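You operate a simulated robot arm through the tools that you are given. There is no shell and no other tool. Be economical: measure what you need, move in short steps, check, and stop when the job is done.

The job below is to be done with a simulated two-armed robot. You get a single attempt, and the scene is never put back.

Task
Pick up the blue reel cover from the middle bench with one hand, pass it to the other hand and put it on the wheel bench. Set down upright: reel cover.

The check looks at the end state, three seconds after you hand in, the way a careful person would. Anything else that was tipped, shoved, dropped, spilled or broken makes it a failure. A push-on lid holds only when it is set on centred and level and pressed home; a screw cap is set on level and turned clockwise until tight.

Robot
Two 7-joint arms with two-finger parallel grippers on one trunk, on a base that drives. Base frame: it is fixed to the floor where the robot stands at the start and does not move with it; the origin is under the middle of the robot, x ahead of it, y to its left, z up; the surface under the hand at the start is at about z = 0.8. Readings come in m, rad, newtons and seconds.
The left shoulder is at the start at [0.02, 0.17, 1.153], the right one opposite. With the tool pointing down near the work surface each hand reaches from about 0.16 to 0.66 m from the robot's upright axis, wherever it stands, measured 20 degrees to its own side. Places, roughly: wheel bench [0.8, 1, 0.8]. Payload 3.8 kg a hand.
The tool frame of a hand sits at the grasp point between the pads (the TCP): z along the fingers, y along the line on which they close. The tips reach 0.03 m beyond it. Largest opening 0.11 m; finger width 0.02, thickness 0.01; the body of the gripper, 0.048 by 0.112 m, starts 0.055 m behind the TCP.
Orientation is that of the tool frame in the base frame, as a unit quaternion [w, x, y, z]. With the fingers straight down and closing along the base's y, the tool's x points along the base's -x, its y along +y and its z along -z.

Tools
- The arms move only by the tool send_rows. It takes "left_motion", "right_motion" or both (then of equal length, played together; a hand with none holds still); each is a list of rows, each an object (a shift or turn left out is 0, a gripper value left out holds the last) with "grip": the closure, from 0 (fully open) to 1 (shut); "delta_pos": the shift along the tool's x, y, z in units of 40 mm (1.0 is 40 mm), a list of three; "rotation": the turn, a rotation vector about the tool's x, y, z in units of 6 degrees (1.0 is 6 degrees), a list of three. In form: [{"grip": grip, "delta_pos": [x, y, z], "rotation": [ax, ay, az]}, ...]. A call has 1 to 12 rows; each row shifts and turns the commanded pose from where the row before left it, along the tool's axes as they then stand. A call with a number of a shift or a turn outside -1 to 1 is refused whole. A row lasts 0.2 s, in which the tool goes at most 0.05 m and 0.15 rad; a call with a longer step from one row to the next is refused whole, and so is a gripper value outside its range. A pose out of reach is approached as far as the arm can. The call stops where the force on the tool passes 40 N (or 10 N more than at its start, if that is more) or the arm is blocked; 0.2 s more then pass. Each finger travels about 0.072 m/s and halts on what it meets, pressing with about 35 N; the grip force reading is that of the motor and also rises with nothing between the fingers. The clock runs only during rows and for 0.2 s after the last one: add rows that do not move to give the fingers time. It gives the time, the measured TCP pose, the force on the tool (base axes), the opening and the grip force at its end, in the units of the frame above (readings bear some noise), with the torque about the TCP (base axes, N m) and any sound that the robot's microphone picked up.
- Cameras (640 x 400 px; columns grow to the right, rows downward): "scene" is now at [0.1019, 0.03, 1.3014]; the picture's right is [0.34, -0.94, 0.00], its down [-0.58, -0.21, -0.79] and it looks along [0.74, 0.27, -0.61] (base axes); focal length 284 px, centre (320, 200). "left" rides on the left gripper at [0.072, -0.017, -0.103] in its tool frame; the picture's right is [0.23, 0.97, 0.00], its down [-0.76, 0.18, -0.62] and it looks along [-0.61, 0.14, 0.78] (tool axes); focal length 222 px, centre (320, 200). "right" rides on the right gripper at [0.072, 0.017, -0.103] in its tool frame; the picture's right is [-0.23, 0.97, 0.00], its down [-0.76, -0.18, -0.62] and it looks along [-0.61, -0.14, 0.78] (tool axes); focal length 222 px, centre (320, 200). There is no depth. A picture from a camera that has moved, and an enlarged one, comes with that camera's place and axes in the base frame and with its lens.
- grab_frame(camera): a new picture of that camera. No time passes.
- raise_lower(by): slides the trunk up (or, below 0, down) by that many m; the arms and the scene camera ride with it, the base frame stays. It gives what a move gives, with no picture.
- roll_base(legs): drives the robot by 1 to 6 legs, each [ahead, turn to the left] in m and rad, along the robot's own axes; the way and the turn of a leg run together, so that a leg with both is an arc; at most 1.5 m and 3.142 rad a leg. The arms and the cameras ride along, it lands a little off, and it stops where it bumps. It gives what a move gives.
- aim_head(pan, tilt): turns the head with the scene camera to pan (to the left, within 1.396 rad either way) and tilt (down, from -0.506 to 1.204), counted from straight ahead of the robot. It gives what a move gives.
- inspect(camera, box): a new picture of the part [left, top, right, bottom] of that camera's present view, enlarged. No time passes.
- close_job(): hands the job in; it is judged then, once.

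Go step by step. Nothing tells you exact positions but the pictures and the camera data: compare them with the known pose of the tool, close in by small moves and look again before you grip or let go. The budget is 120 turns and 108 pictures, counting those below and the enlarged ones. Unless the task says otherwise, let go and move clear before handing in, and close with one line.

The tools are called after "Call:" as name(argument=value, ...) on one line, values as JSON. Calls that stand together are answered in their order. send_rows: Moves the arms, as the interface text tells. Its arguments: {"type":"object","properties":{"left_motion":{"type":"array","items":{"type":"object","properties":{"grip":{"type":"number"},"delta_pos":{"type":"array","items":{"type":"number"}},"rotation":{"type":"array","items":{"type":"number"}}}}},"right_motion":{"type":"array","items":{"type":"object","properties":{"grip":{"type":"number"},"delta_pos":{"type":"array","items":{"type":"number"}},"rotation":{"type":"array","items":{"type":"number"}}}}}},"required":[]} The other tools are called the same way: raise_lower (by) slides the trunk up or down; roll_base (legs) drives the base; aim_head (pan, tilt) turns the head that bears the scene camera; grab_frame (camera) takes a picture; inspect (camera, box) takes an enlarged picture of a part of a camera's view; close_job () hands the job in.

At the start:

```text
time: 0.0
left_ee_pos: [0.492, 0.3427, 1.053]
left_tcp_rot: [0.0, -0.001, 1.0, 0.0]
left_wrist_force: [-1.0, 0.3, 0.4]
left_ft_torque: [-0.01, 0.03, 0.02]
left_opening: 0.1098
left_grip_force: 0.1
right_ee_pos: [0.4795, -0.0922, 1.0548]
right_tcp_rot: [0.0, 0.0, 1.0, 0.0]
right_wrist_force: [0.1, 0.6, 0.3]
right_ft_torque: [0.01, -0.02, -0.02]
right_opening: 0.1097
right_grip_force: 0.0
trunk travel left (down, up): [-0.25, 0.32]
robot x, y, heading: [-0.0026, -0.0015, 0.001]
head pan, tilt: [0.349, 0.66]
```

scene: 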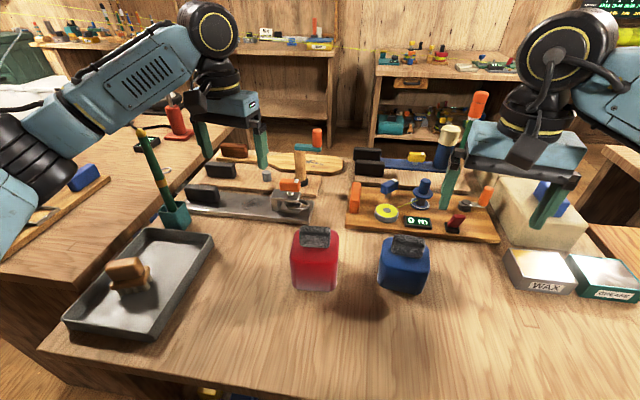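
right: 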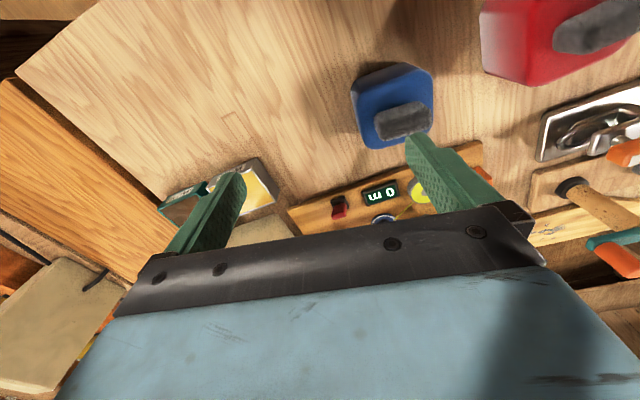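
left: 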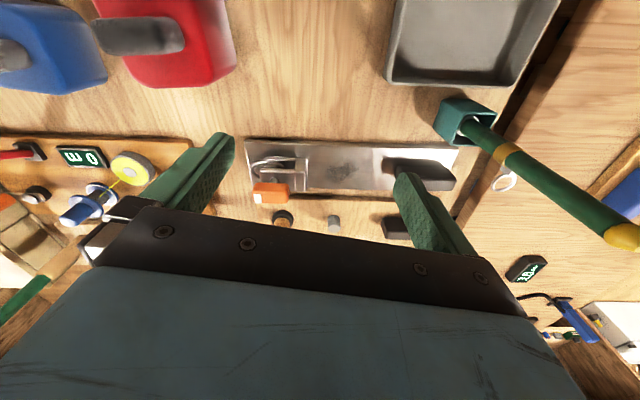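

I see a red and a blue soft-looking block with dark tops on the middle bench; the blue one is likely the reel cover. I'll look closer before moving.

Call:
inspect(camera="scene", box=[260, 140, 520, 310])

Call:
inspect(camera="right", box=[280, 0, 640, 225])

Call:
aim_head(pan=1.0, tilt=0.45)

Call:
grab_frame(camera="scene")

```text
2.35 times, centred on (390, 225) of scene
camera zoom: at [0.1019, 0.03, 1.3014], right [0.34, -0.94, 0.0], down [-0.58, -0.21, -0.79], along [0.74, 0.27, -0.61], focal length 668 px, centre (155, 141)
```

zoom: 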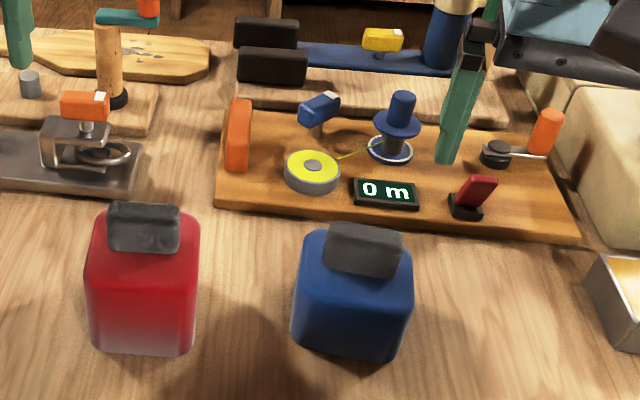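

```text
1.78 times, centred on (460, 112) of right
camera zoom: at [0.4067, -0.0766, 1.1572], right [0.23, 0.97, 0.0], down [0.76, -0.18, 0.62], along [0.61, -0.14, -0.78], focal length 395 px, centre (71, 356)
```

zoom: 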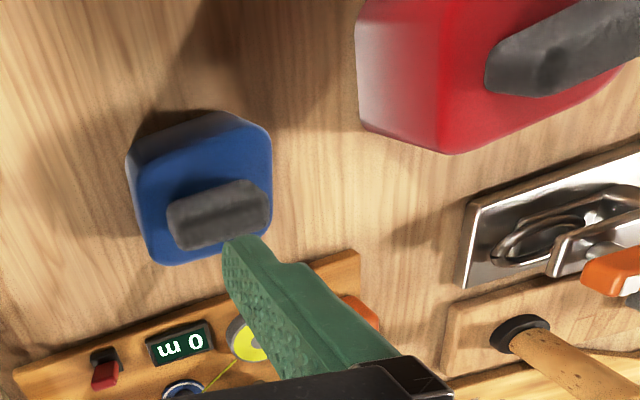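

```text
time: 1.0
left_ee_pos: [0.4911, 0.3423, 1.0539]
left_tcp_rot: [0.0, 0.0, 1.0, 0.0]
left_wrist_force: [-0.2, 0.1, -0.1]
left_ft_torque: [0.0, 0.0, -0.01]
left_opening: 0.1099
left_grip_force: 0.0
right_ee_pos: [0.4797, -0.0928, 1.0556]
right_tcp_rot: [0.0, 0.0, 1.0, 0.0]
right_wrist_force: [-0.3, -0.3, 0.8]
right_ft_torque: [-0.03, -0.01, -0.02]
right_opening: 0.11
right_grip_force: 0.0
trunk travel left (down, up): [-0.25, 0.32]
robot x, y, heading: [0.0048, 0.0002, -0.001]
head pan, tilt: [1.0, 0.45]
```

```text
102 pictures are left
camera scene: at [0.0704, 0.0777, 1.3201], right [0.84, -0.54, 0.0], down [-0.24, -0.37, -0.9], along [0.49, 0.76, -0.44], focal length 284 px, centre (320, 200)
```

scene: 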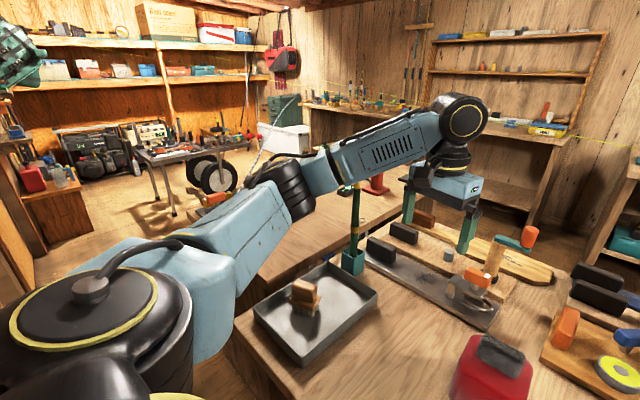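

The blue cover (block with a dark bar handle along y) is centred near [0.516, 0.0], handle top about z=0.895. I'll turn the right hand so it closes along x (across the handle) and tilt it outward, so the left hand has room on the handle later.

Call:
send_rows(right_motion=[{"rotation": [0, 0, -1]}, {"rotation": [0, 0, -1]}, {"rotation": [0, 0, -1]}, {"rotation": [0, 0, -1]}, {"rotation": [0, 0, -1]}, {"rotation": [0, 0, -1]}, {"rotation": [0, 0, -1]}, {"rotation": [0, 0, -1]}, {"rotation": [0, 0, -1]}, {"rotation": [0, 0, -1]}, {"rotation": [0, 0, -1]}, {"rotation": [0, 0, -1]}])

Call:
send_rows(right_motion=[{"rotation": [0, 0, -1]}, {"rotation": [0, 0, -1]}, {"rotation": [0, 0, -1]}, {"rotation": [0, -1, 0]}, {"rotation": [0, -1, 0]}, {"rotation": [0, -1, 0]}, {"rotation": [0, -1, 0]}, {"rotation": [0, -1, 0]}, {"grip": 0.3}])

Call:
aim_head(pan=0.0, tilt=0.75)

Call:
grab_frame(camera="scene")

Call:
grab_frame(camera="right")

```text
time: 3.6
left_ee_pos: [0.4904, 0.3426, 1.0539]
left_tcp_rot: [0.001, -0.001, 1.0, 0.0]
left_wrist_force: [-0.3, -0.4, -0.9]
left_ft_torque: [-0.01, -0.01, 0.04]
left_opening: 0.1098
left_grip_force: 0.2
right_ee_pos: [0.4757, -0.1105, 1.0536]
right_tcp_rot: [0.0, -0.47, 0.882, 0.001]
right_wrist_force: [-0.1, -0.9, 0.6]
right_ft_torque: [-0.03, -0.01, 0.02]
right_opening: 0.1102
right_grip_force: 0.1
right hand out of reach, approached as far as the arm can: row 10, 11, 12
trunk travel left (down, up): [-0.25, 0.32]
robot x, y, heading: [0.0021, 0.0003, 0.0]
head pan, tilt: [1.0, 0.45]
```

```text
time: 5.6
left_ee_pos: [0.4926, 0.3423, 1.0527]
left_tcp_rot: [0.0, -0.002, 1.0, 0.0]
left_wrist_force: [-0.9, 0.6, 0.2]
left_ft_torque: [0.01, 0.01, -0.04]
left_opening: 0.1101
left_grip_force: 0.1
right_ee_pos: [0.4768, -0.1093, 1.0502]
right_tcp_rot: [0.229, -0.454, 0.852, 0.123]
right_wrist_force: [-0.9, -0.4, -0.4]
right_ft_torque: [-0.04, -0.06, 0.02]
right_opening: 0.0769
right_grip_force: 0.0
right hand out of reach, approached as far as the arm can: row 1, 2, 3
trunk travel left (down, up): [-0.25, 0.32]
robot x, y, heading: [-0.0013, 0.0014, -0.001]
head pan, tilt: [1.0, 0.45]
```

```text
time: 6.9
left_ee_pos: [0.4911, 0.3438, 1.0539]
left_tcp_rot: [-0.001, -0.001, 1.0, 0.001]
left_wrist_force: [0.1, -0.8, 0.5]
left_ft_torque: [0.02, 0.01, -0.01]
left_opening: 0.1099
left_grip_force: 0.0
right_ee_pos: [0.4758, -0.1097, 1.0516]
right_tcp_rot: [0.229, -0.455, 0.852, 0.124]
right_wrist_force: [-0.4, 0.3, 0.7]
right_ft_torque: [-0.01, 0.0, -0.01]
right_opening: 0.0769
right_grip_force: 0.1
trunk travel left (down, up): [-0.25, 0.32]
robot x, y, heading: [-0.0003, 0.001, 0.001]
head pan, tilt: [0.0, 0.75]
```

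```text
101 pictures are left
camera scene: at [0.1036, 0.0005, 1.2938], right [0.0, -1.0, 0.0], down [-0.68, 0.0, -0.73], along [0.73, 0.0, -0.68], focal length 284 px, centre (320, 200)
```

scene: 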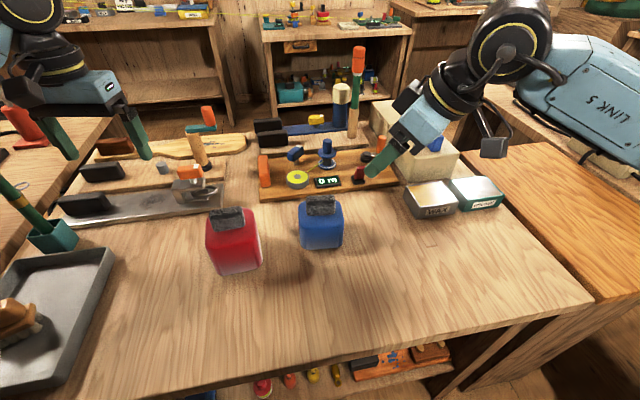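

```text
100 pictures are left
camera right: at [0.3975, -0.197, 1.1038], right [-0.7, 0.7, 0.12], down [0.34, 0.19, 0.92], along [0.63, 0.68, -0.37], focal length 222 px, centre (320, 200)
```

right: 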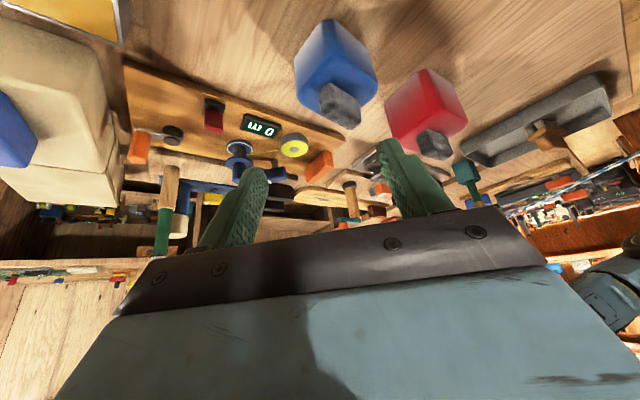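

The right wrist reached a yaw limit about 56° that way. I'll undo the tilt and probe the yaw range in the other direction.

Call:
send_rows(right_motion=[{"rotation": [0, 1, 0]}, {"rotation": [0, 1, 0]}, {"rotation": [0, 1, 0]}, {"rotation": [0, 1, 0]}, {"rotation": [0, 1, 0]}, {"rotation": [0, 0, 1]}, {"rotation": [0, 0, 1]}, {"rotation": [0, 0, 1]}, {"rotation": [0, 0, 1]}, {"rotation": [0, 0, 1]}, {"rotation": [0, 0, 1]}, {"rotation": [0, 0, 1]}])

Call:
send_rows(right_motion=[{"rotation": [0, 0, 1]}, {"rotation": [0, 0, 1]}, {"rotation": [0, 0, 1]}, {"rotation": [0, 0, 1]}, {"rotation": [0, 0, 1]}, {"rotation": [0, 0, 1]}, {"rotation": [0, 0, 1]}, {"rotation": [0, 0, 1]}, {"rotation": [0, 0, 1]}, {"rotation": [0, 0, 1]}, {"rotation": [0, 0, 1]}, {"rotation": [0, 0, 1]}])

Call:
send_rows(right_motion=[{"rotation": [0, 0, 1]}, {"rotation": [0, 0, 1]}, {"rotation": [0, 0, 1]}, {"rotation": [0, 0, 1]}, {"rotation": [0, 0, 1]}, {"rotation": [0, 0, 1]}])

```text
time: 9.5
left_ee_pos: [0.4904, 0.3437, 1.0523]
left_tcp_rot: [0.0, -0.001, 1.0, 0.0]
left_wrist_force: [-0.5, 0.1, -0.1]
left_ft_torque: [0.02, 0.01, 0.04]
left_opening: 0.1099
left_grip_force: 0.1
right_ee_pos: [0.4752, -0.1075, 1.0516]
right_tcp_rot: [-0.001, -0.122, 0.993, 0.001]
right_wrist_force: [0.2, 0.2, 0.3]
right_ft_torque: [-0.02, -0.02, -0.04]
right_opening: 0.0767
right_grip_force: 0.1
trunk travel left (down, up): [-0.25, 0.32]
robot x, y, heading: [-0.0007, -0.0025, 0.005]
head pan, tilt: [0.0, 0.75]
```

```text
time: 12.1
left_ee_pos: [0.4917, 0.3435, 1.0529]
left_tcp_rot: [0.001, -0.001, 1.0, -0.001]
left_wrist_force: [0.6, -0.9, -0.2]
left_ft_torque: [-0.01, 0.01, 0.0]
left_opening: 0.1099
left_grip_force: 0.1
right_ee_pos: [0.4752, -0.1098, 1.0518]
right_tcp_rot: [-0.001, 0.484, 0.875, 0.002]
right_wrist_force: [0.0, 0.3, -0.4]
right_ft_torque: [0.0, -0.02, -0.02]
right_opening: 0.077
right_grip_force: 0.1
trunk travel left (down, up): [-0.25, 0.32]
robot x, y, heading: [-0.0014, -0.005, 0.002]
head pan, tilt: [0.0, 0.75]
```

```text
time: 13.5
left_ee_pos: [0.4915, 0.3434, 1.0531]
left_tcp_rot: [0.0, 0.0, 1.0, 0.0]
left_wrist_force: [-0.6, -0.7, -0.1]
left_ft_torque: [0.0, -0.01, 0.0]
left_opening: 0.1099
left_grip_force: 0.0
right_ee_pos: [0.4764, -0.1086, 1.0518]
right_tcp_rot: [-0.003, 0.731, 0.683, 0.0]
right_wrist_force: [0.0, 0.2, -0.1]
right_ft_torque: [-0.03, -0.03, 0.03]
right_opening: 0.0769
right_grip_force: 0.1
trunk travel left (down, up): [-0.25, 0.32]
robot x, y, heading: [-0.0009, 0.0024, -0.0]
head pan, tilt: [0.0, 0.75]
```

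Yaw the other way reaches 90°. I'll square it up and tilt 45° so the hand leans out to the right, then look.

Call:
send_rows(right_motion=[{"rotation": [0, 0, -0.65]}, {"rotation": [0, 1, 0]}, {"rotation": [0, 1, 0]}, {"rotation": [0, 1, 0]}, {"rotation": [0, 1, 0]}, {"rotation": [0, 1, 0]}, {"rotation": [0, 1, 0]}, {"rotation": [0, 1, 0]}, {"rotation": [0, 0.5, 0]}, {}])

Call:
grab_frame(camera="scene")

Call:
grab_frame(camera="right")

Call:
inspect(camera="scene", box=[270, 170, 370, 270])

```text
time: 15.7
left_ee_pos: [0.4906, 0.3426, 1.0533]
left_tcp_rot: [0.001, -0.001, 1.0, 0.0]
left_wrist_force: [-0.6, -0.3, -0.2]
left_ft_torque: [0.0, -0.02, -0.01]
left_opening: 0.1099
left_grip_force: 0.1
right_ee_pos: [0.4751, -0.1094, 1.0528]
right_tcp_rot: [-0.273, 0.652, 0.653, 0.271]
right_wrist_force: [0.9, 0.1, 0.9]
right_ft_torque: [-0.02, -0.02, 0.0]
right_opening: 0.0774
right_grip_force: 0.1
trunk travel left (down, up): [-0.25, 0.32]
robot x, y, heading: [0.002, -0.0008, 0.0]
head pan, tilt: [0.0, 0.75]
```

```text
99 pictures are left
camera scene: at [0.1036, 0.0004, 1.2937], right [0.0, -1.0, 0.0], down [-0.68, 0.0, -0.73], along [0.73, 0.0, -0.68], focal length 284 px, centre (320, 200)
```

scene: 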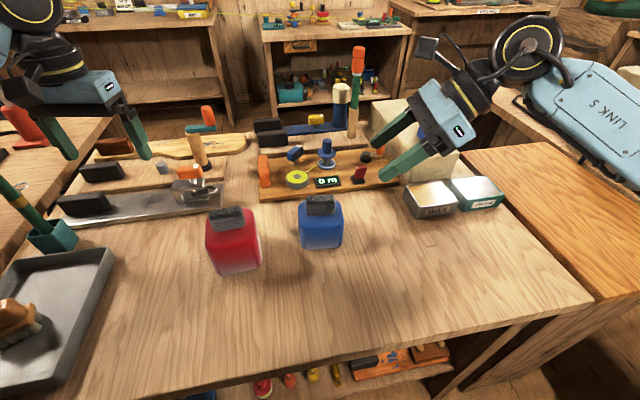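

```text
98 pictures are left
camera right: at [0.4918, -0.1337, 1.1749], right [0.97, -0.16, -0.16], down [-0.18, -0.98, -0.1], along [-0.14, 0.13, -0.98], focal length 222 px, centre (320, 200)
```

right: 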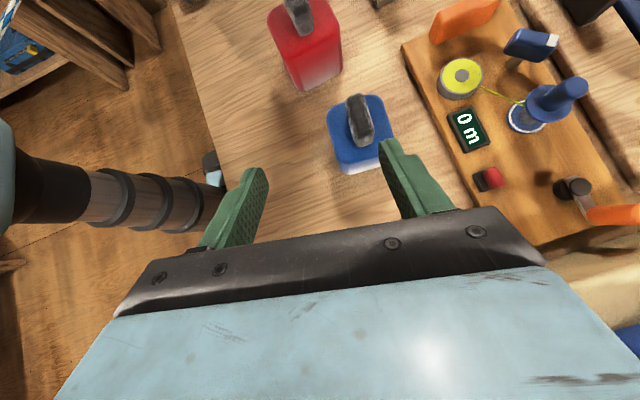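

```text
4.00 times, centred on (320, 220) of scene
camera zoom: at [0.1036, 0.0004, 1.2937], right [0.0, -1.0, 0.0], down [-0.68, 0.0, -0.73], along [0.73, 0.0, -0.68], focal length 1135 px, centre (320, 120)
```

zoom: 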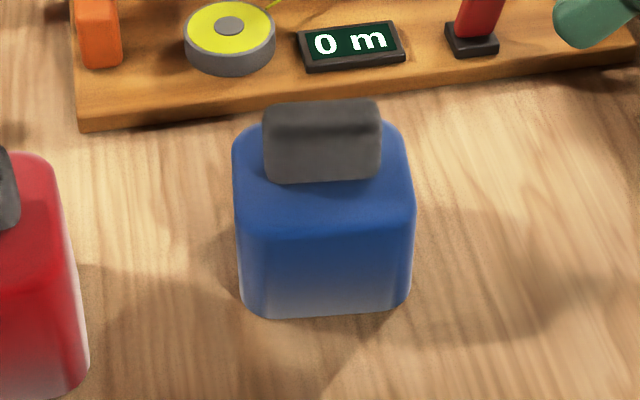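

Call:
inspect(camera="right", box=[310, 70, 410, 190])

```text
3.33 times, centred on (360, 130) of right
camera zoom: at [0.4918, -0.1337, 1.1749], right [0.97, -0.16, -0.16], down [-0.18, -0.98, -0.1], along [-0.14, 0.13, -0.98], focal length 740 px, centre (187, 433)
```

zoom: 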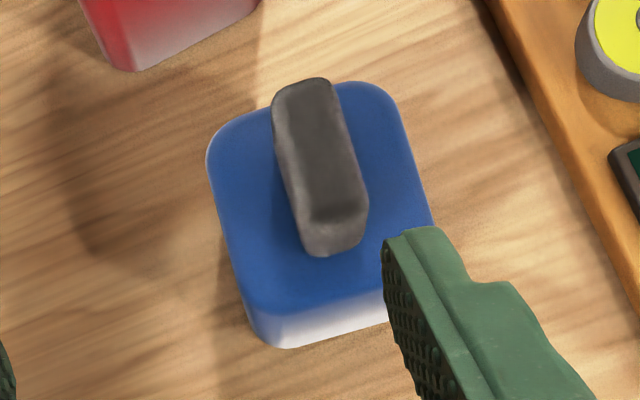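

Handle centre is about [0.519, -0.004], top z≈0.911, body top ≈0.878. Moving the right hand to a hover 0.1 m back along its own axis.

Call:
send_rows(right_motion=[{"delta_pos": [-0.4, 0.367, 0.45]}, {"delta_pos": [-0.4, 0.367, 0.45]}, {"delta_pos": [-0.4, 0.367, 0.45]}, {}])

Call:
grab_frame(camera="right")

Call:
inspect(camera="scene", box=[260, 130, 460, 270])

```text
time: 16.7
left_ee_pos: [0.4912, 0.3434, 1.0538]
left_tcp_rot: [0.0, 0.0, 1.0, 0.0]
left_wrist_force: [0.0, -1.3, 0.0]
left_ft_torque: [-0.01, 0.02, 0.02]
left_opening: 0.1101
left_grip_force: 0.0
right_ee_pos: [0.5212, -0.1072, 0.9806]
right_tcp_rot: [-0.273, 0.653, 0.653, 0.27]
right_wrist_force: [-0.7, -0.4, 0.2]
right_ft_torque: [0.0, -0.01, 0.02]
right_opening: 0.0769
right_grip_force: 0.0
trunk travel left (down, up): [-0.25, 0.32]
robot x, y, heading: [-0.0005, 0.0012, 0.001]
head pan, tilt: [0.0, 0.75]
```

```text
95 pictures are left
camera right: at [0.5373, -0.1309, 1.1027], right [0.97, -0.16, -0.16], down [-0.18, -0.98, -0.1], along [-0.14, 0.13, -0.98], focal length 222 px, centre (320, 200)
```

right: 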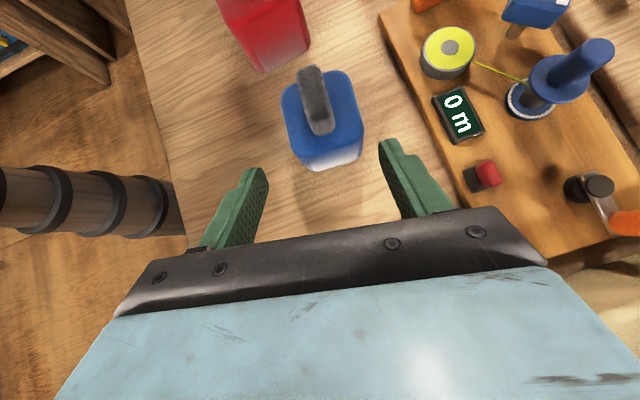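

```text
2.86 times, centred on (360, 200) of scene
camera zoom: at [0.1034, 0.0003, 1.2938], right [0.0, -1.0, 0.0], down [-0.68, 0.0, -0.73], along [0.73, 0.0, -0.68], focal length 810 px, centre (206, 200)
```

zoom: 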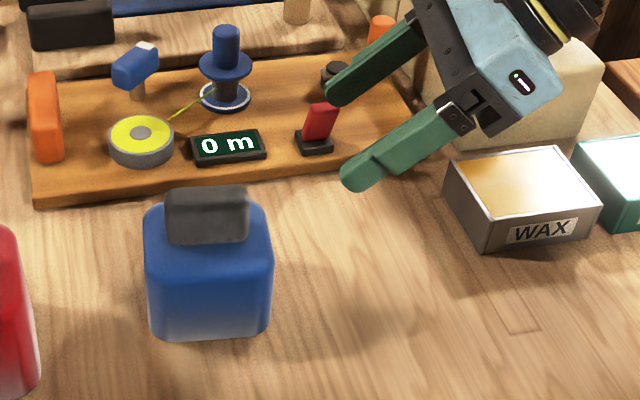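

Call:
send_rows(right_motion=[{"delta_pos": [0, 0, 0.7]}, {"delta_pos": [0, 0, 0.7]}, {"delta_pos": [0, 0, 0.4]}, {}])

Call:
grab_frame(camera="right")

Call:
inspect(camera="scene", box=[260, 150, 400, 260])

```text
time: 17.7
left_ee_pos: [0.4912, 0.3427, 1.0534]
left_tcp_rot: [0.0, -0.001, 1.0, 0.0]
left_wrist_force: [-0.3, 0.4, -0.3]
left_ft_torque: [-0.04, 0.01, -0.02]
left_opening: 0.1099
left_grip_force: 0.1
right_ee_pos: [0.5189, -0.0531, 0.928]
right_tcp_rot: [-0.273, 0.653, 0.653, 0.271]
right_wrist_force: [0.0, 0.9, -0.1]
right_ft_torque: [0.01, 0.0, 0.02]
right_opening: 0.0771
right_grip_force: 0.0
trunk travel left (down, up): [-0.25, 0.32]
robot x, y, heading: [-0.0014, -0.0005, -0.001]
head pan, tilt: [0.0, 0.75]
```

```text
93 pictures are left
camera right: at [0.5367, -0.0772, 1.0512], right [0.97, -0.16, -0.16], down [-0.18, -0.98, -0.1], along [-0.14, 0.13, -0.98], focal length 222 px, centre (320, 200)
```

right: 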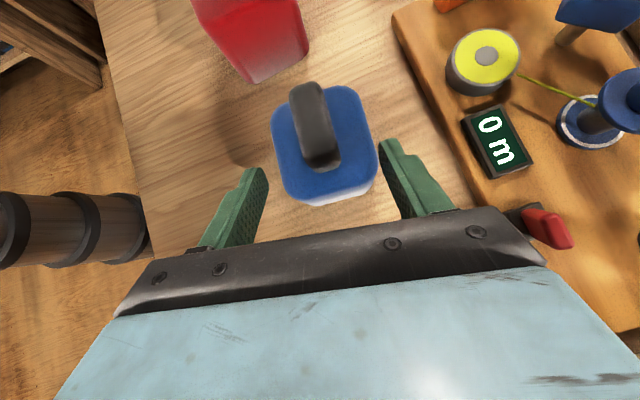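

```text
3.64 times, centred on (330, 205) of scene
camera zoom: at [0.1035, 0.0003, 1.2937], right [0.0, -1.0, 0.0], down [-0.68, 0.0, -0.73], along [0.73, 0.0, -0.68], focal length 1032 px, centre (284, 182)
```

zoom: 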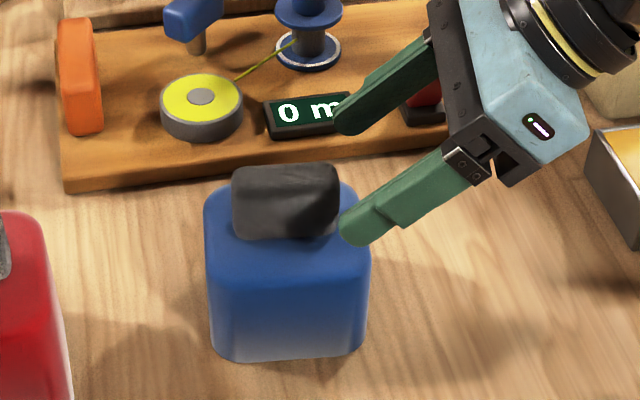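

Call:
send_rows(right_motion=[{"delta_pos": [0.03, 0, 0.35]}, {"delta_pos": [0.03, 0, 0.35]}, {}])

Call:
grab_frame(camera="right")

Call:
inspect(camera="scene", box=[260, 150, 400, 260])

```text
time: 18.5
left_ee_pos: [0.4919, 0.3425, 1.0525]
left_tcp_rot: [0.0, -0.001, 1.0, 0.0]
left_wrist_force: [-0.5, 0.0, 0.4]
left_ft_torque: [0.01, 0.01, -0.02]
left_opening: 0.1103
left_grip_force: 0.1
right_ee_pos: [0.5184, -0.0336, 0.912]
right_tcp_rot: [-0.272, 0.653, 0.653, 0.27]
right_wrist_force: [0.1, -0.3, -0.3]
right_ft_torque: [0.02, 0.02, -0.01]
right_opening: 0.0769
right_grip_force: 0.2
trunk travel left (down, up): [-0.25, 0.32]
robot x, y, heading: [0.0014, -0.0, 0.001]
head pan, tilt: [0.0, 0.75]
```

```text
91 pictures are left
camera right: at [0.5352, -0.057, 1.0344], right [0.97, -0.16, -0.16], down [-0.18, -0.98, -0.1], along [-0.14, 0.13, -0.98], focal length 222 px, centre (320, 200)
```

right: 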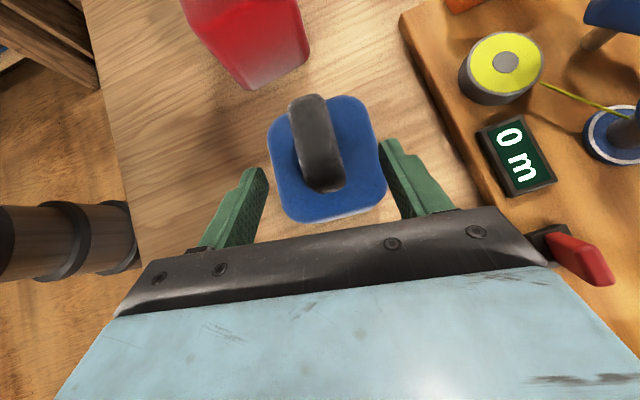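

```text
3.64 times, centred on (330, 205) of scene
camera zoom: at [0.1036, 0.0003, 1.2937], right [0.0, -1.0, 0.0], down [-0.68, 0.0, -0.73], along [0.73, 0.0, -0.68], focal length 1032 px, centre (284, 182)
```

zoom: 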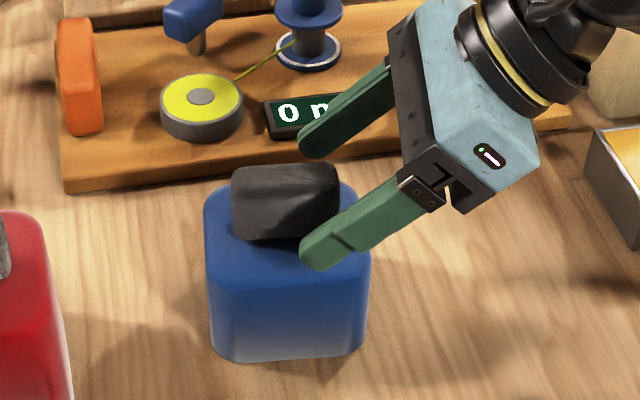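

The handle sits between the fingers with the tips just above the cover's top. Closing.

Call:
send_rows(right_motion=[{"grip": 0.6}, {"grip": 0.7}, {"grip": 0.8}, {"grip": 1.0}, {}, {}, {}])

Call:
inspect(camera="scene", box=[260, 150, 400, 260])

```text
time: 20.1
left_ee_pos: [0.4902, 0.3418, 1.0533]
left_tcp_rot: [0.001, -0.001, 1.0, -0.001]
left_wrist_force: [0.3, 0.6, -0.3]
left_ft_torque: [0.0, 0.03, 0.02]
left_opening: 0.1101
left_grip_force: 0.0
right_ee_pos: [0.5185, -0.0334, 0.9116]
right_tcp_rot: [-0.273, 0.652, 0.653, 0.271]
right_wrist_force: [-0.5, -0.4, 1.9]
right_ft_torque: [0.08, 0.11, 0.05]
right_opening: 0.0251
right_grip_force: 35.0
trunk travel left (down, up): [-0.25, 0.32]
robot x, y, heading: [0.0029, 0.0015, 0.001]
head pan, tilt: [0.0, 0.75]
```

```text
3.64 times, centred on (330, 205) of scene
camera zoom: at [0.1034, 0.0004, 1.2937], right [0.0, -1.0, 0.0], down [-0.68, 0.0, -0.73], along [0.73, 0.0, -0.68], focal length 1032 px, centre (284, 182)
```

zoom: 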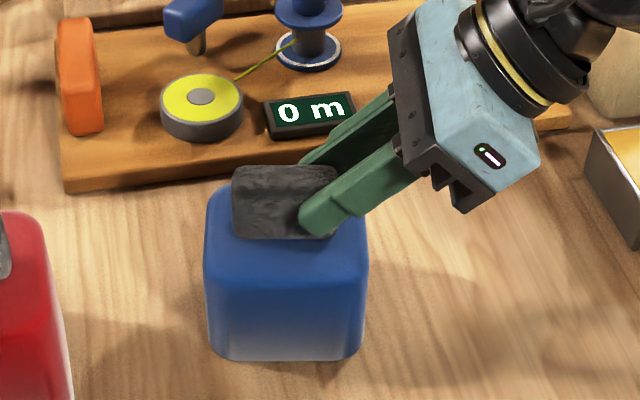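

Gripped at 25 mm. Lifting straight up a little, then more.

Call:
send_rows(right_motion=[{"delta_pos": [0.2, 0, -0.2]}, {"delta_pos": [0.3, 0, -0.3]}, {"delta_pos": [0.3, 0, -0.3]}, {}])

Call:
grab_frame(camera="scene")

```text
time: 21.1
left_ee_pos: [0.4917, 0.3434, 1.053]
left_tcp_rot: [0.001, 0.0, 1.0, 0.0]
left_wrist_force: [-0.1, 0.4, 0.9]
left_ft_torque: [-0.03, -0.01, 0.01]
left_opening: 0.1099
left_grip_force: 0.2
right_ee_pos: [0.5184, -0.0335, 0.9556]
right_tcp_rot: [-0.273, 0.653, 0.653, 0.271]
right_wrist_force: [0.8, 0.4, -0.6]
right_ft_torque: [0.0, -0.01, -0.02]
right_opening: 0.025
right_grip_force: 34.9
trunk travel left (down, up): [-0.25, 0.32]
robot x, y, heading: [0.0014, -0.0008, -0.005]
head pan, tilt: [0.0, 0.75]
```

```text
88 pictures are left
camera scene: at [0.1036, 0.0004, 1.2937], right [0.0, -1.0, 0.0], down [-0.68, 0.0, -0.73], along [0.73, 0.0, -0.68], focal length 284 px, centre (320, 200)
```

scene: 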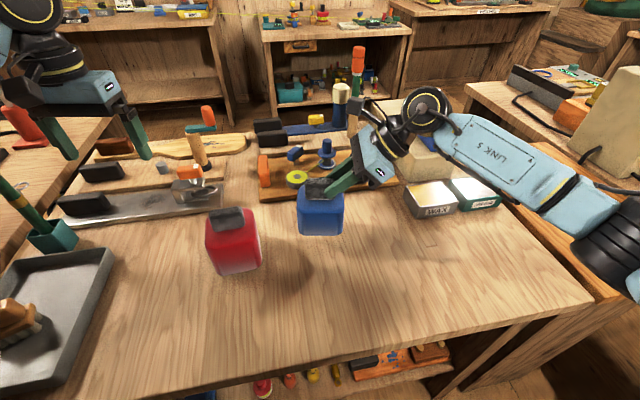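

The cover is lifted cleanly. Now raise it to handover height, move it slightly left, and turn the left hand to the mirrored pose.

Call:
send_rows(right_motion=[{"delta_pos": [0.6, 0, -0.6]}, {"delta_pos": [0.6, 0, -0.6]}, {"delta_pos": [0.6, 0, -0.6]}, {"delta_pos": [0.6, 0, -0.6]}, {"delta_pos": [0.45, 0, 0.45]}, {"delta_pos": [0.45, 0, 0.45]}, {"delta_pos": [0.45, 0, 0.45]}, {}, {}, {}, {}, {}], left_motion=[{"rotation": [0, 0, -1]}, {"rotation": [0, 0, -1]}, {"rotation": [0, 0, -1]}, {"rotation": [0, 0, -1]}, {"rotation": [0, 0, -1]}, {"rotation": [0, 0, -1]}, {"rotation": [0, 0, -1]}, {"rotation": [0, 0, -1]}, {"rotation": [0, 0, -1]}, {"rotation": [0, 0, -1]}, {"rotation": [0, 0, -1]}, {"rotation": [0, 0, -1]}])

Call:
send_rows(left_motion=[{"rotation": [0, 0, -1]}, {"rotation": [0, 0, -1]}, {"rotation": [0, 0, -1]}, {"rotation": [0, 1, 0]}, {"rotation": [0, 1, 0]}, {"rotation": [0, 1, 0]}, {"rotation": [0, 1, 0]}, {"rotation": [0, 1, 0]}, {"rotation": [0, 1, 0]}, {"rotation": [0, 1, 0], "grip": 0.3}, {"rotation": [0, 0.5, 0]}, {}])

Call:
grab_frame(camera="scene")

Call:
grab_frame(camera="left")

```text
time: 23.7
left_ee_pos: [0.4911, 0.3426, 1.0537]
left_tcp_rot: [0.0, -0.589, 0.808, 0.0]
left_wrist_force: [0.3, 0.2, 0.0]
left_ft_torque: [0.0, -0.01, 0.01]
left_opening: 0.1099
left_grip_force: 0.1
right_ee_pos: [0.5216, 0.0423, 1.091]
right_tcp_rot: [-0.272, 0.653, 0.653, 0.271]
right_wrist_force: [0.3, 0.0, 0.0]
right_ft_torque: [0.0, -0.01, -0.01]
right_opening: 0.0253
right_grip_force: 35.6
trunk travel left (down, up): [-0.25, 0.32]
robot x, y, heading: [-0.001, 0.0012, -0.004]
head pan, tilt: [0.0, 0.75]
```

```text
time: 26.3
left_ee_pos: [0.4898, 0.3434, 1.0523]
left_tcp_rot: [0.27, 0.654, -0.652, 0.271]
left_wrist_force: [-0.1, 0.8, -0.8]
left_ft_torque: [0.0, 0.01, -0.03]
left_opening: 0.077
left_grip_force: 0.0
right_ee_pos: [0.5204, 0.0449, 1.0915]
right_tcp_rot: [-0.273, 0.652, 0.654, 0.27]
right_wrist_force: [-0.6, -0.4, -0.5]
right_ft_torque: [-0.02, 0.0, -0.01]
right_opening: 0.0249
right_grip_force: 35.1
trunk travel left (down, up): [-0.25, 0.32]
robot x, y, heading: [-0.002, 0.002, -0.002]
head pan, tilt: [0.0, 0.75]
```

```text
87 pictures are left
camera scene: at [0.1036, 0.0004, 1.2937], right [0.0, -1.0, 0.0], down [-0.68, 0.0, -0.73], along [0.73, 0.0, -0.68], focal length 284 px, centre (320, 200)
```

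scene: 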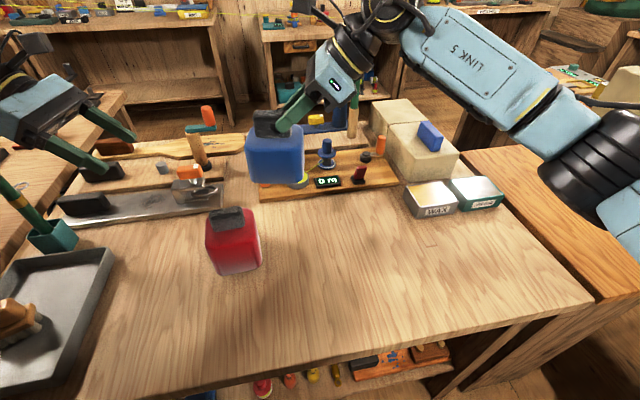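

```text
86 pictures are left
camera left: at [0.5082, 0.3658, 1.1771], right [-0.97, -0.16, 0.16], down [-0.18, 0.98, -0.1], along [-0.14, -0.13, -0.98], focal length 222 px, centre (320, 200)
```

left: 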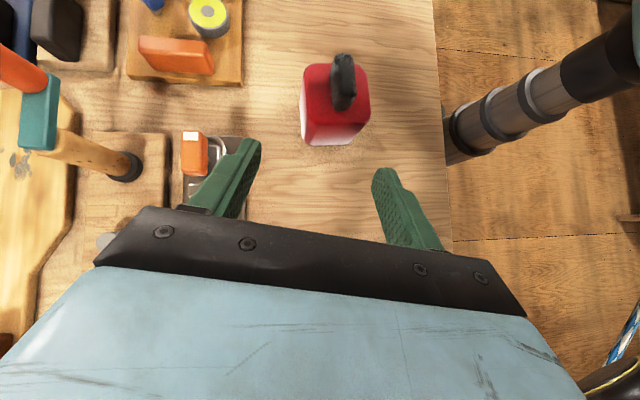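

Handle is now about [0.5205, 0.077, 1.06–1.09]. Moving the left hand to its hover, 0.1 m back along its mirrored 45° axis.

Call:
send_rows(left_motion=[{"delta_pos": [0.966, -0.154, 0.188]}, {"delta_pos": [0.966, -0.154, 0.188]}, {"delta_pos": [0.966, -0.154, 0.188]}, {"delta_pos": [0.966, -0.154, 0.188]}, {"delta_pos": [0.966, -0.154, 0.188]}, {}])

Call:
grab_frame(camera="scene")

Call:
grab_frame(camera="left")

```text
time: 27.7
left_ee_pos: [0.5192, 0.1804, 1.1606]
left_tcp_rot: [0.271, 0.654, -0.652, 0.272]
left_wrist_force: [-0.5, 0.4, 0.7]
left_ft_torque: [0.02, 0.0, 0.05]
left_opening: 0.0769
left_grip_force: 0.0
right_ee_pos: [0.5203, 0.0443, 1.0903]
right_tcp_rot: [-0.271, 0.652, 0.654, 0.27]
right_wrist_force: [0.0, 1.0, -0.2]
right_ft_torque: [-0.01, 0.0, 0.0]
right_opening: 0.0255
right_grip_force: 34.5
trunk travel left (down, up): [-0.25, 0.32]
robot x, y, heading: [0.001, 0.001, 0.004]
head pan, tilt: [0.0, 0.75]
```

```text
85 pictures are left
camera scene: at [0.1036, 0.0009, 1.2937], right [0.0, -1.0, 0.0], down [-0.68, 0.0, -0.73], along [0.73, 0.0, -0.68], focal length 284 px, centre (320, 200)
```

scene: 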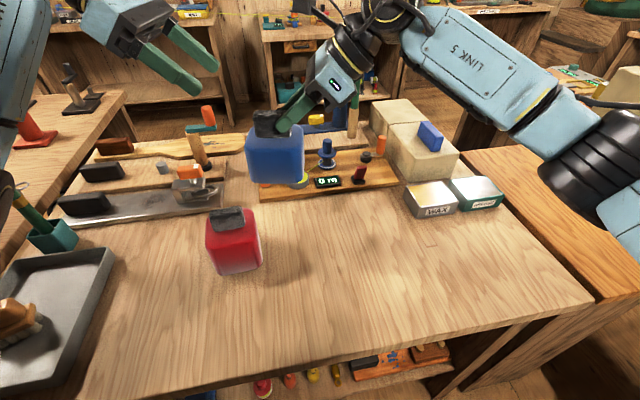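

```text
84 pictures are left
camera left: at [0.5367, 0.203, 1.2857], right [-0.97, -0.16, 0.16], down [-0.18, 0.98, -0.1], along [-0.14, -0.12, -0.98], focal length 222 px, centre (320, 200)
```

left: 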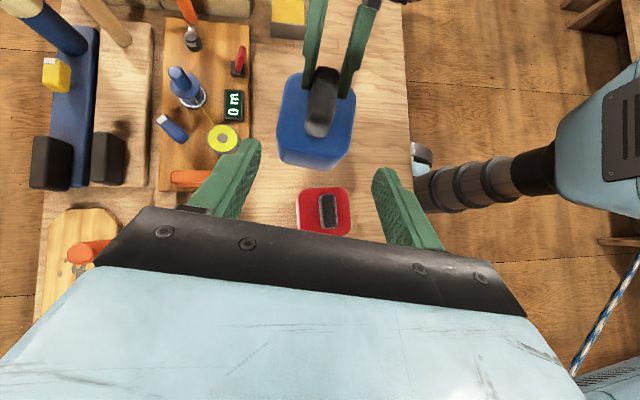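

Call:
send_rows(left_motion=[{"delta_pos": [0, 0, 0.6]}, {"delta_pos": [0, 0, 0.6]}, {"delta_pos": [0, 0, 0.5]}, {}])

Call:
inspect(camera="scene", box=[180, 60, 340, 190])

Call:
grab_frame(camera="left")

```text
time: 28.7
left_ee_pos: [0.5202, 0.1316, 1.1138]
left_tcp_rot: [0.271, 0.654, -0.653, 0.271]
left_wrist_force: [-0.1, -0.6, -0.5]
left_ft_torque: [0.01, -0.01, 0.0]
left_opening: 0.0771
left_grip_force: 0.0
right_ee_pos: [0.5202, 0.0433, 1.0927]
right_tcp_rot: [-0.273, 0.652, 0.654, 0.27]
right_wrist_force: [0.3, -0.7, -0.4]
right_ft_torque: [-0.02, -0.01, -0.03]
right_opening: 0.0253
right_grip_force: 34.8
trunk travel left (down, up): [-0.25, 0.32]
robot x, y, heading: [0.0024, -0.0003, -0.002]
head pan, tilt: [0.0, 0.75]
```

```text
3.08 times, centred on (260, 125) of scene
camera zoom: at [0.1036, 0.0005, 1.2937], right [0.0, -1.0, 0.0], down [-0.68, 0.0, -0.73], along [0.73, 0.0, -0.68], focal length 873 px, centre (505, 431)
```

zoom: 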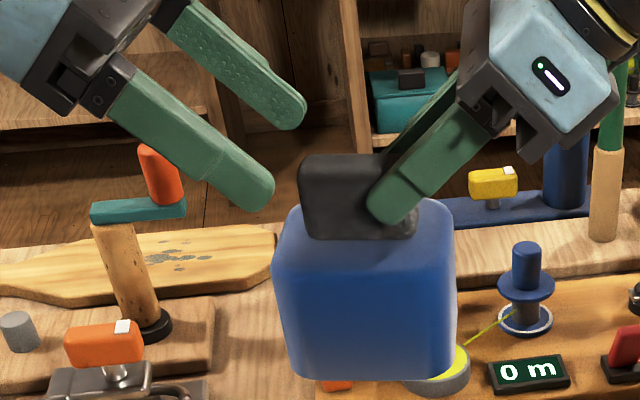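

```text
82 pictures are left
camera left: at [0.5375, 0.1546, 1.2379], right [-0.97, -0.16, 0.16], down [-0.18, 0.98, -0.1], along [-0.14, -0.12, -0.98], focal length 222 px, centre (320, 200)
```

left: 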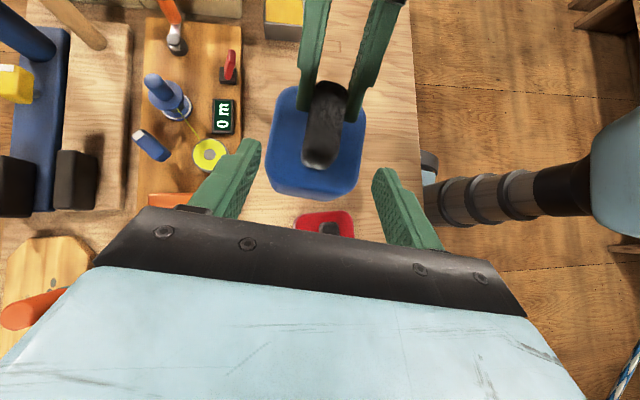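

Call:
send_rows(left_motion=[{"delta_pos": [0.02, 0, 0.4]}, {"delta_pos": [0.02, 0, 0.39]}, {}])

Call:
inspect(camera="scene", box=[180, 60, 340, 190])

Call:
grab_frame(camera="left")

```text
time: 29.5
left_ee_pos: [0.5235, 0.1093, 1.0922]
left_tcp_rot: [0.27, 0.654, -0.652, 0.272]
left_wrist_force: [-0.5, 1.0, 0.5]
left_ft_torque: [0.02, -0.03, -0.02]
left_opening: 0.077
left_grip_force: 0.0
right_ee_pos: [0.52, 0.0443, 1.093]
right_tcp_rot: [-0.273, 0.652, 0.653, 0.271]
right_wrist_force: [0.8, -1.1, -1.0]
right_ft_torque: [-0.06, 0.02, 0.01]
right_opening: 0.0253
right_grip_force: 35.3
trunk travel left (down, up): [-0.25, 0.32]
robot x, y, heading: [0.0011, 0.0021, 0.002]
head pan, tilt: [0.0, 0.75]
```

```text
3.08 times, centred on (260, 125) of scene
camera zoom: at [0.1036, 0.0005, 1.2937], right [0.0, -1.0, 0.0], down [-0.68, 0.0, -0.73], along [0.73, 0.0, -0.68], focal length 873 px, centre (505, 431)
```

zoom: 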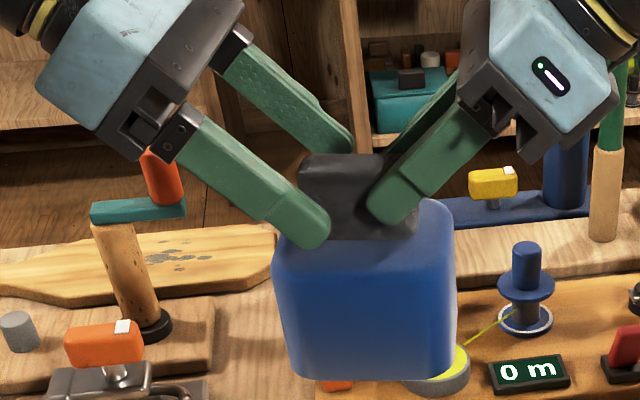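

```text
80 pictures are left
camera left: at [0.5397, 0.1317, 1.2165], right [-0.97, -0.16, 0.16], down [-0.18, 0.98, -0.1], along [-0.14, -0.12, -0.98], focal length 222 px, centre (320, 200)
```

left: 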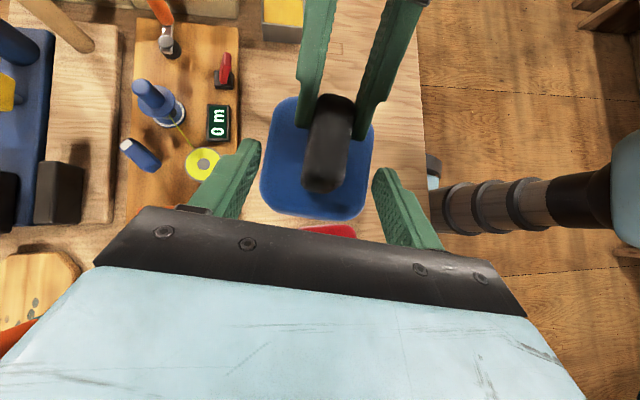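

Fingers straddle the left half of the handle, clear of the right fingers. Closing the left hand.

Call:
send_rows(left_motion=[{"grip": 0.6}, {"grip": 0.7}, {"grip": 0.8}, {"grip": 1.0}, {}, {}, {}])

Call:
inspect(camera="scene", box=[180, 60, 340, 190])

```text
time: 31.1
left_ee_pos: [0.522, 0.1092, 1.0929]
left_tcp_rot: [-0.271, -0.653, 0.654, -0.27]
left_wrist_force: [-20.3, -3.2, 1.0]
left_ft_torque: [-0.1, 0.16, -0.61]
left_opening: 0.025
left_grip_force: 35.0
right_ee_pos: [0.5215, 0.0438, 1.0925]
right_tcp_rot: [-0.272, 0.653, 0.652, 0.271]
right_wrist_force: [21.0, 3.8, -0.9]
right_ft_torque: [0.0, -0.18, -0.71]
right_opening: 0.0253
right_grip_force: 34.9
trunk travel left (down, up): [-0.25, 0.32]
robot x, y, heading: [0.001, 0.0013, 0.0]
head pan, tilt: [0.0, 0.75]
```

```text
3.08 times, centred on (260, 125) of scene
camera zoom: at [0.1036, 0.0004, 1.2937], right [0.0, -1.0, 0.0], down [-0.68, 0.0, -0.73], along [0.73, 0.0, -0.68], focal length 873 px, centre (505, 431)
```

zoom: 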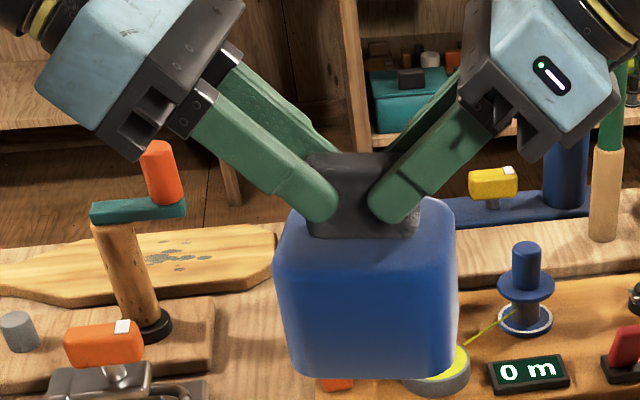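

Both hands hold it, with a small sideways load; I'll ease the left hand 2 mm toward -x, then release the right.

Call:
send_rows(left_motion=[{"delta_pos": [0, 0.04, 0]}, {}])

```text
time: 31.7
left_ee_pos: [0.5212, 0.1089, 1.0925]
left_tcp_rot: [0.271, 0.654, -0.653, 0.27]
left_wrist_force: [-18.4, -3.2, -1.6]
left_ft_torque: [0.06, 0.22, -0.54]
left_opening: 0.0252
left_grip_force: 35.1
right_ee_pos: [0.5194, 0.0443, 1.0933]
right_tcp_rot: [-0.273, 0.652, 0.653, 0.271]
right_wrist_force: [17.9, 2.9, 1.5]
right_ft_torque: [0.14, -0.22, -0.68]
right_opening: 0.0253
right_grip_force: 35.2
trunk travel left (down, up): [-0.25, 0.32]
robot x, y, heading: [0.0046, -0.0037, -0.004]
head pan, tilt: [0.0, 0.75]
```

Call:
send_rows(left_motion=[{"delta_pos": [0, 0.1, 0]}, {}])

```text
time: 32.3
left_ee_pos: [0.5178, 0.1104, 1.0935]
left_tcp_rot: [0.269, 0.657, -0.651, 0.271]
left_wrist_force: [4.1, 3.4, -9.1]
left_ft_torque: [0.2, 0.01, 0.11]
left_opening: 0.0251
left_grip_force: 34.7
right_ee_pos: [0.5186, 0.0448, 1.0933]
right_tcp_rot: [-0.274, 0.651, 0.654, 0.269]
right_wrist_force: [-3.5, -3.4, 8.8]
right_ft_torque: [0.41, -0.03, 0.03]
right_opening: 0.025
right_grip_force: 35.5
trunk travel left (down, up): [-0.25, 0.32]
robot x, y, heading: [-0.0011, 0.0035, 0.002]
head pan, tilt: [0.0, 0.75]
```

Load is mostly gone. Opening the right hand and backing it out along its axis.

Call:
send_rows(right_motion=[{"grip": 0.7}, {"grip": 0.5}, {"grip": 0.3}, {}, {"delta_pos": [0, 0, -0.3]}, {"delta_pos": [0, 0, -0.8]}, {"delta_pos": [0, 0, -1]}, {"delta_pos": [0, 0, -1]}, {}])

Call:
grab_frame(camera="scene")

Call:
inspect(camera="scene", box=[180, 60, 340, 190])

```text
time: 34.3
left_ee_pos: [0.5166, 0.1089, 1.0937]
left_tcp_rot: [0.271, 0.654, -0.653, 0.271]
left_wrist_force: [-0.4, -0.8, -1.2]
left_ft_torque: [0.05, 0.0, 0.0]
left_opening: 0.025
left_grip_force: 35.6
right_ee_pos: [0.5194, -0.0436, 1.1779]
right_tcp_rot: [-0.273, 0.652, 0.653, 0.271]
right_wrist_force: [-0.4, 0.0, 0.4]
right_ft_torque: [-0.02, -0.01, -0.03]
right_opening: 0.0772
right_grip_force: 0.1
trunk travel left (down, up): [-0.25, 0.32]
robot x, y, heading: [-0.001, 0.0002, 0.0]
head pan, tilt: [0.0, 0.75]
```

```text
78 pictures are left
camera scene: at [0.1037, 0.0007, 1.2937], right [0.0, -1.0, 0.0], down [-0.68, 0.0, -0.73], along [0.73, 0.0, -0.68], focal length 284 px, centre (320, 200)
```

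scene: 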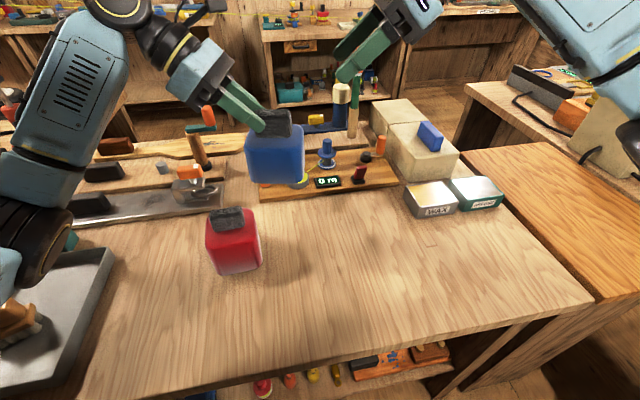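

```text
3.08 times, centred on (260, 125) of scene
camera zoom: at [0.1037, 0.0007, 1.2937], right [0.0, -1.0, 0.0], down [-0.68, 0.0, -0.73], along [0.73, 0.0, -0.68], focal length 873 px, centre (505, 431)
```

zoom: 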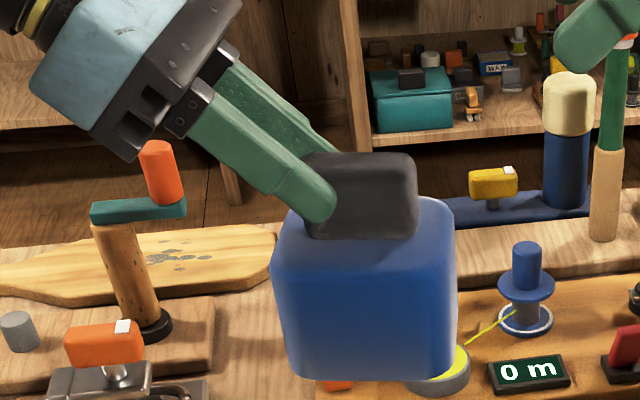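

Handover succeeded. Now I look left for the wheel bench and driving room.

Call:
aim_head(pan=0.8, tilt=0.5)

Call:
grab_frame(camera="scene")

Call:
aim_head(pan=1.35, tilt=0.6)

Call:
grab_frame(camera="scene")

```text
time: 35.4
left_ee_pos: [0.5168, 0.1082, 1.0934]
left_tcp_rot: [0.271, 0.654, -0.653, 0.271]
left_wrist_force: [0.1, 0.1, -0.9]
left_ft_torque: [0.04, 0.01, -0.01]
left_opening: 0.025
left_grip_force: 34.9
right_ee_pos: [0.5197, -0.045, 1.1779]
right_tcp_rot: [-0.273, 0.652, 0.653, 0.271]
right_wrist_force: [-0.1, 0.1, 0.5]
right_ft_torque: [-0.01, 0.02, 0.01]
right_opening: 0.077
right_grip_force: 0.1
trunk travel left (down, up): [-0.25, 0.32]
robot x, y, heading: [0.0019, 0.0026, 0.0]
head pan, tilt: [0.799, 0.499]
```

```text
76 pictures are left
camera scene: at [0.0842, 0.0656, 1.3157], right [0.72, -0.7, 0.0], down [-0.33, -0.34, -0.88], along [0.61, 0.63, -0.48], focal length 284 px, centre (320, 200)
```

scene: 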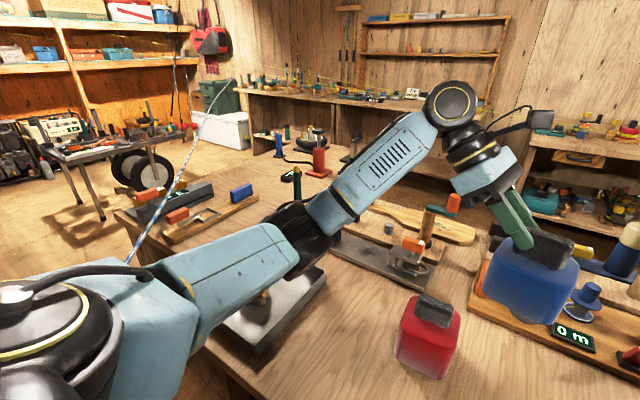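

```text
time: 36.4
left_ee_pos: [0.517, 0.1087, 1.0939]
left_tcp_rot: [0.271, 0.654, -0.652, 0.271]
left_wrist_force: [0.4, 1.1, -0.7]
left_ft_torque: [-0.03, -0.01, 0.03]
left_opening: 0.025
left_grip_force: 35.3
right_ee_pos: [0.5196, -0.0446, 1.1771]
right_tcp_rot: [-0.273, 0.652, 0.653, 0.271]
right_wrist_force: [0.1, 0.3, 0.2]
right_ft_torque: [-0.02, -0.03, 0.01]
right_opening: 0.0771
right_grip_force: 0.0
trunk travel left (down, up): [-0.25, 0.32]
robot x, y, heading: [0.0011, -0.0001, -0.001]
head pan, tilt: [1.349, 0.6]
```

```text
75 pictures are left
camera scene: at [0.0402, 0.0866, 1.3066], right [0.98, -0.22, 0.0], down [-0.12, -0.55, -0.83], along [0.18, 0.8, -0.56], focal length 284 px, centre (320, 200)
```

scene: 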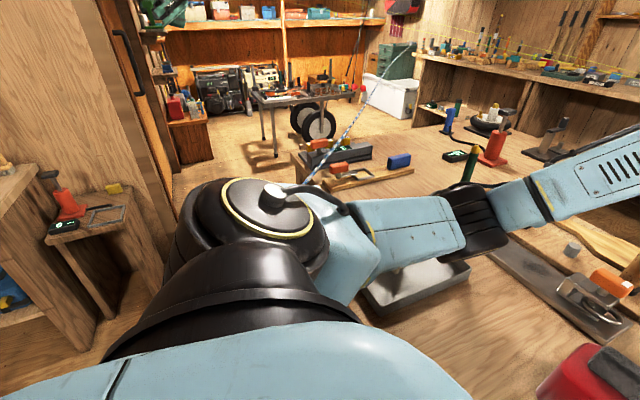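

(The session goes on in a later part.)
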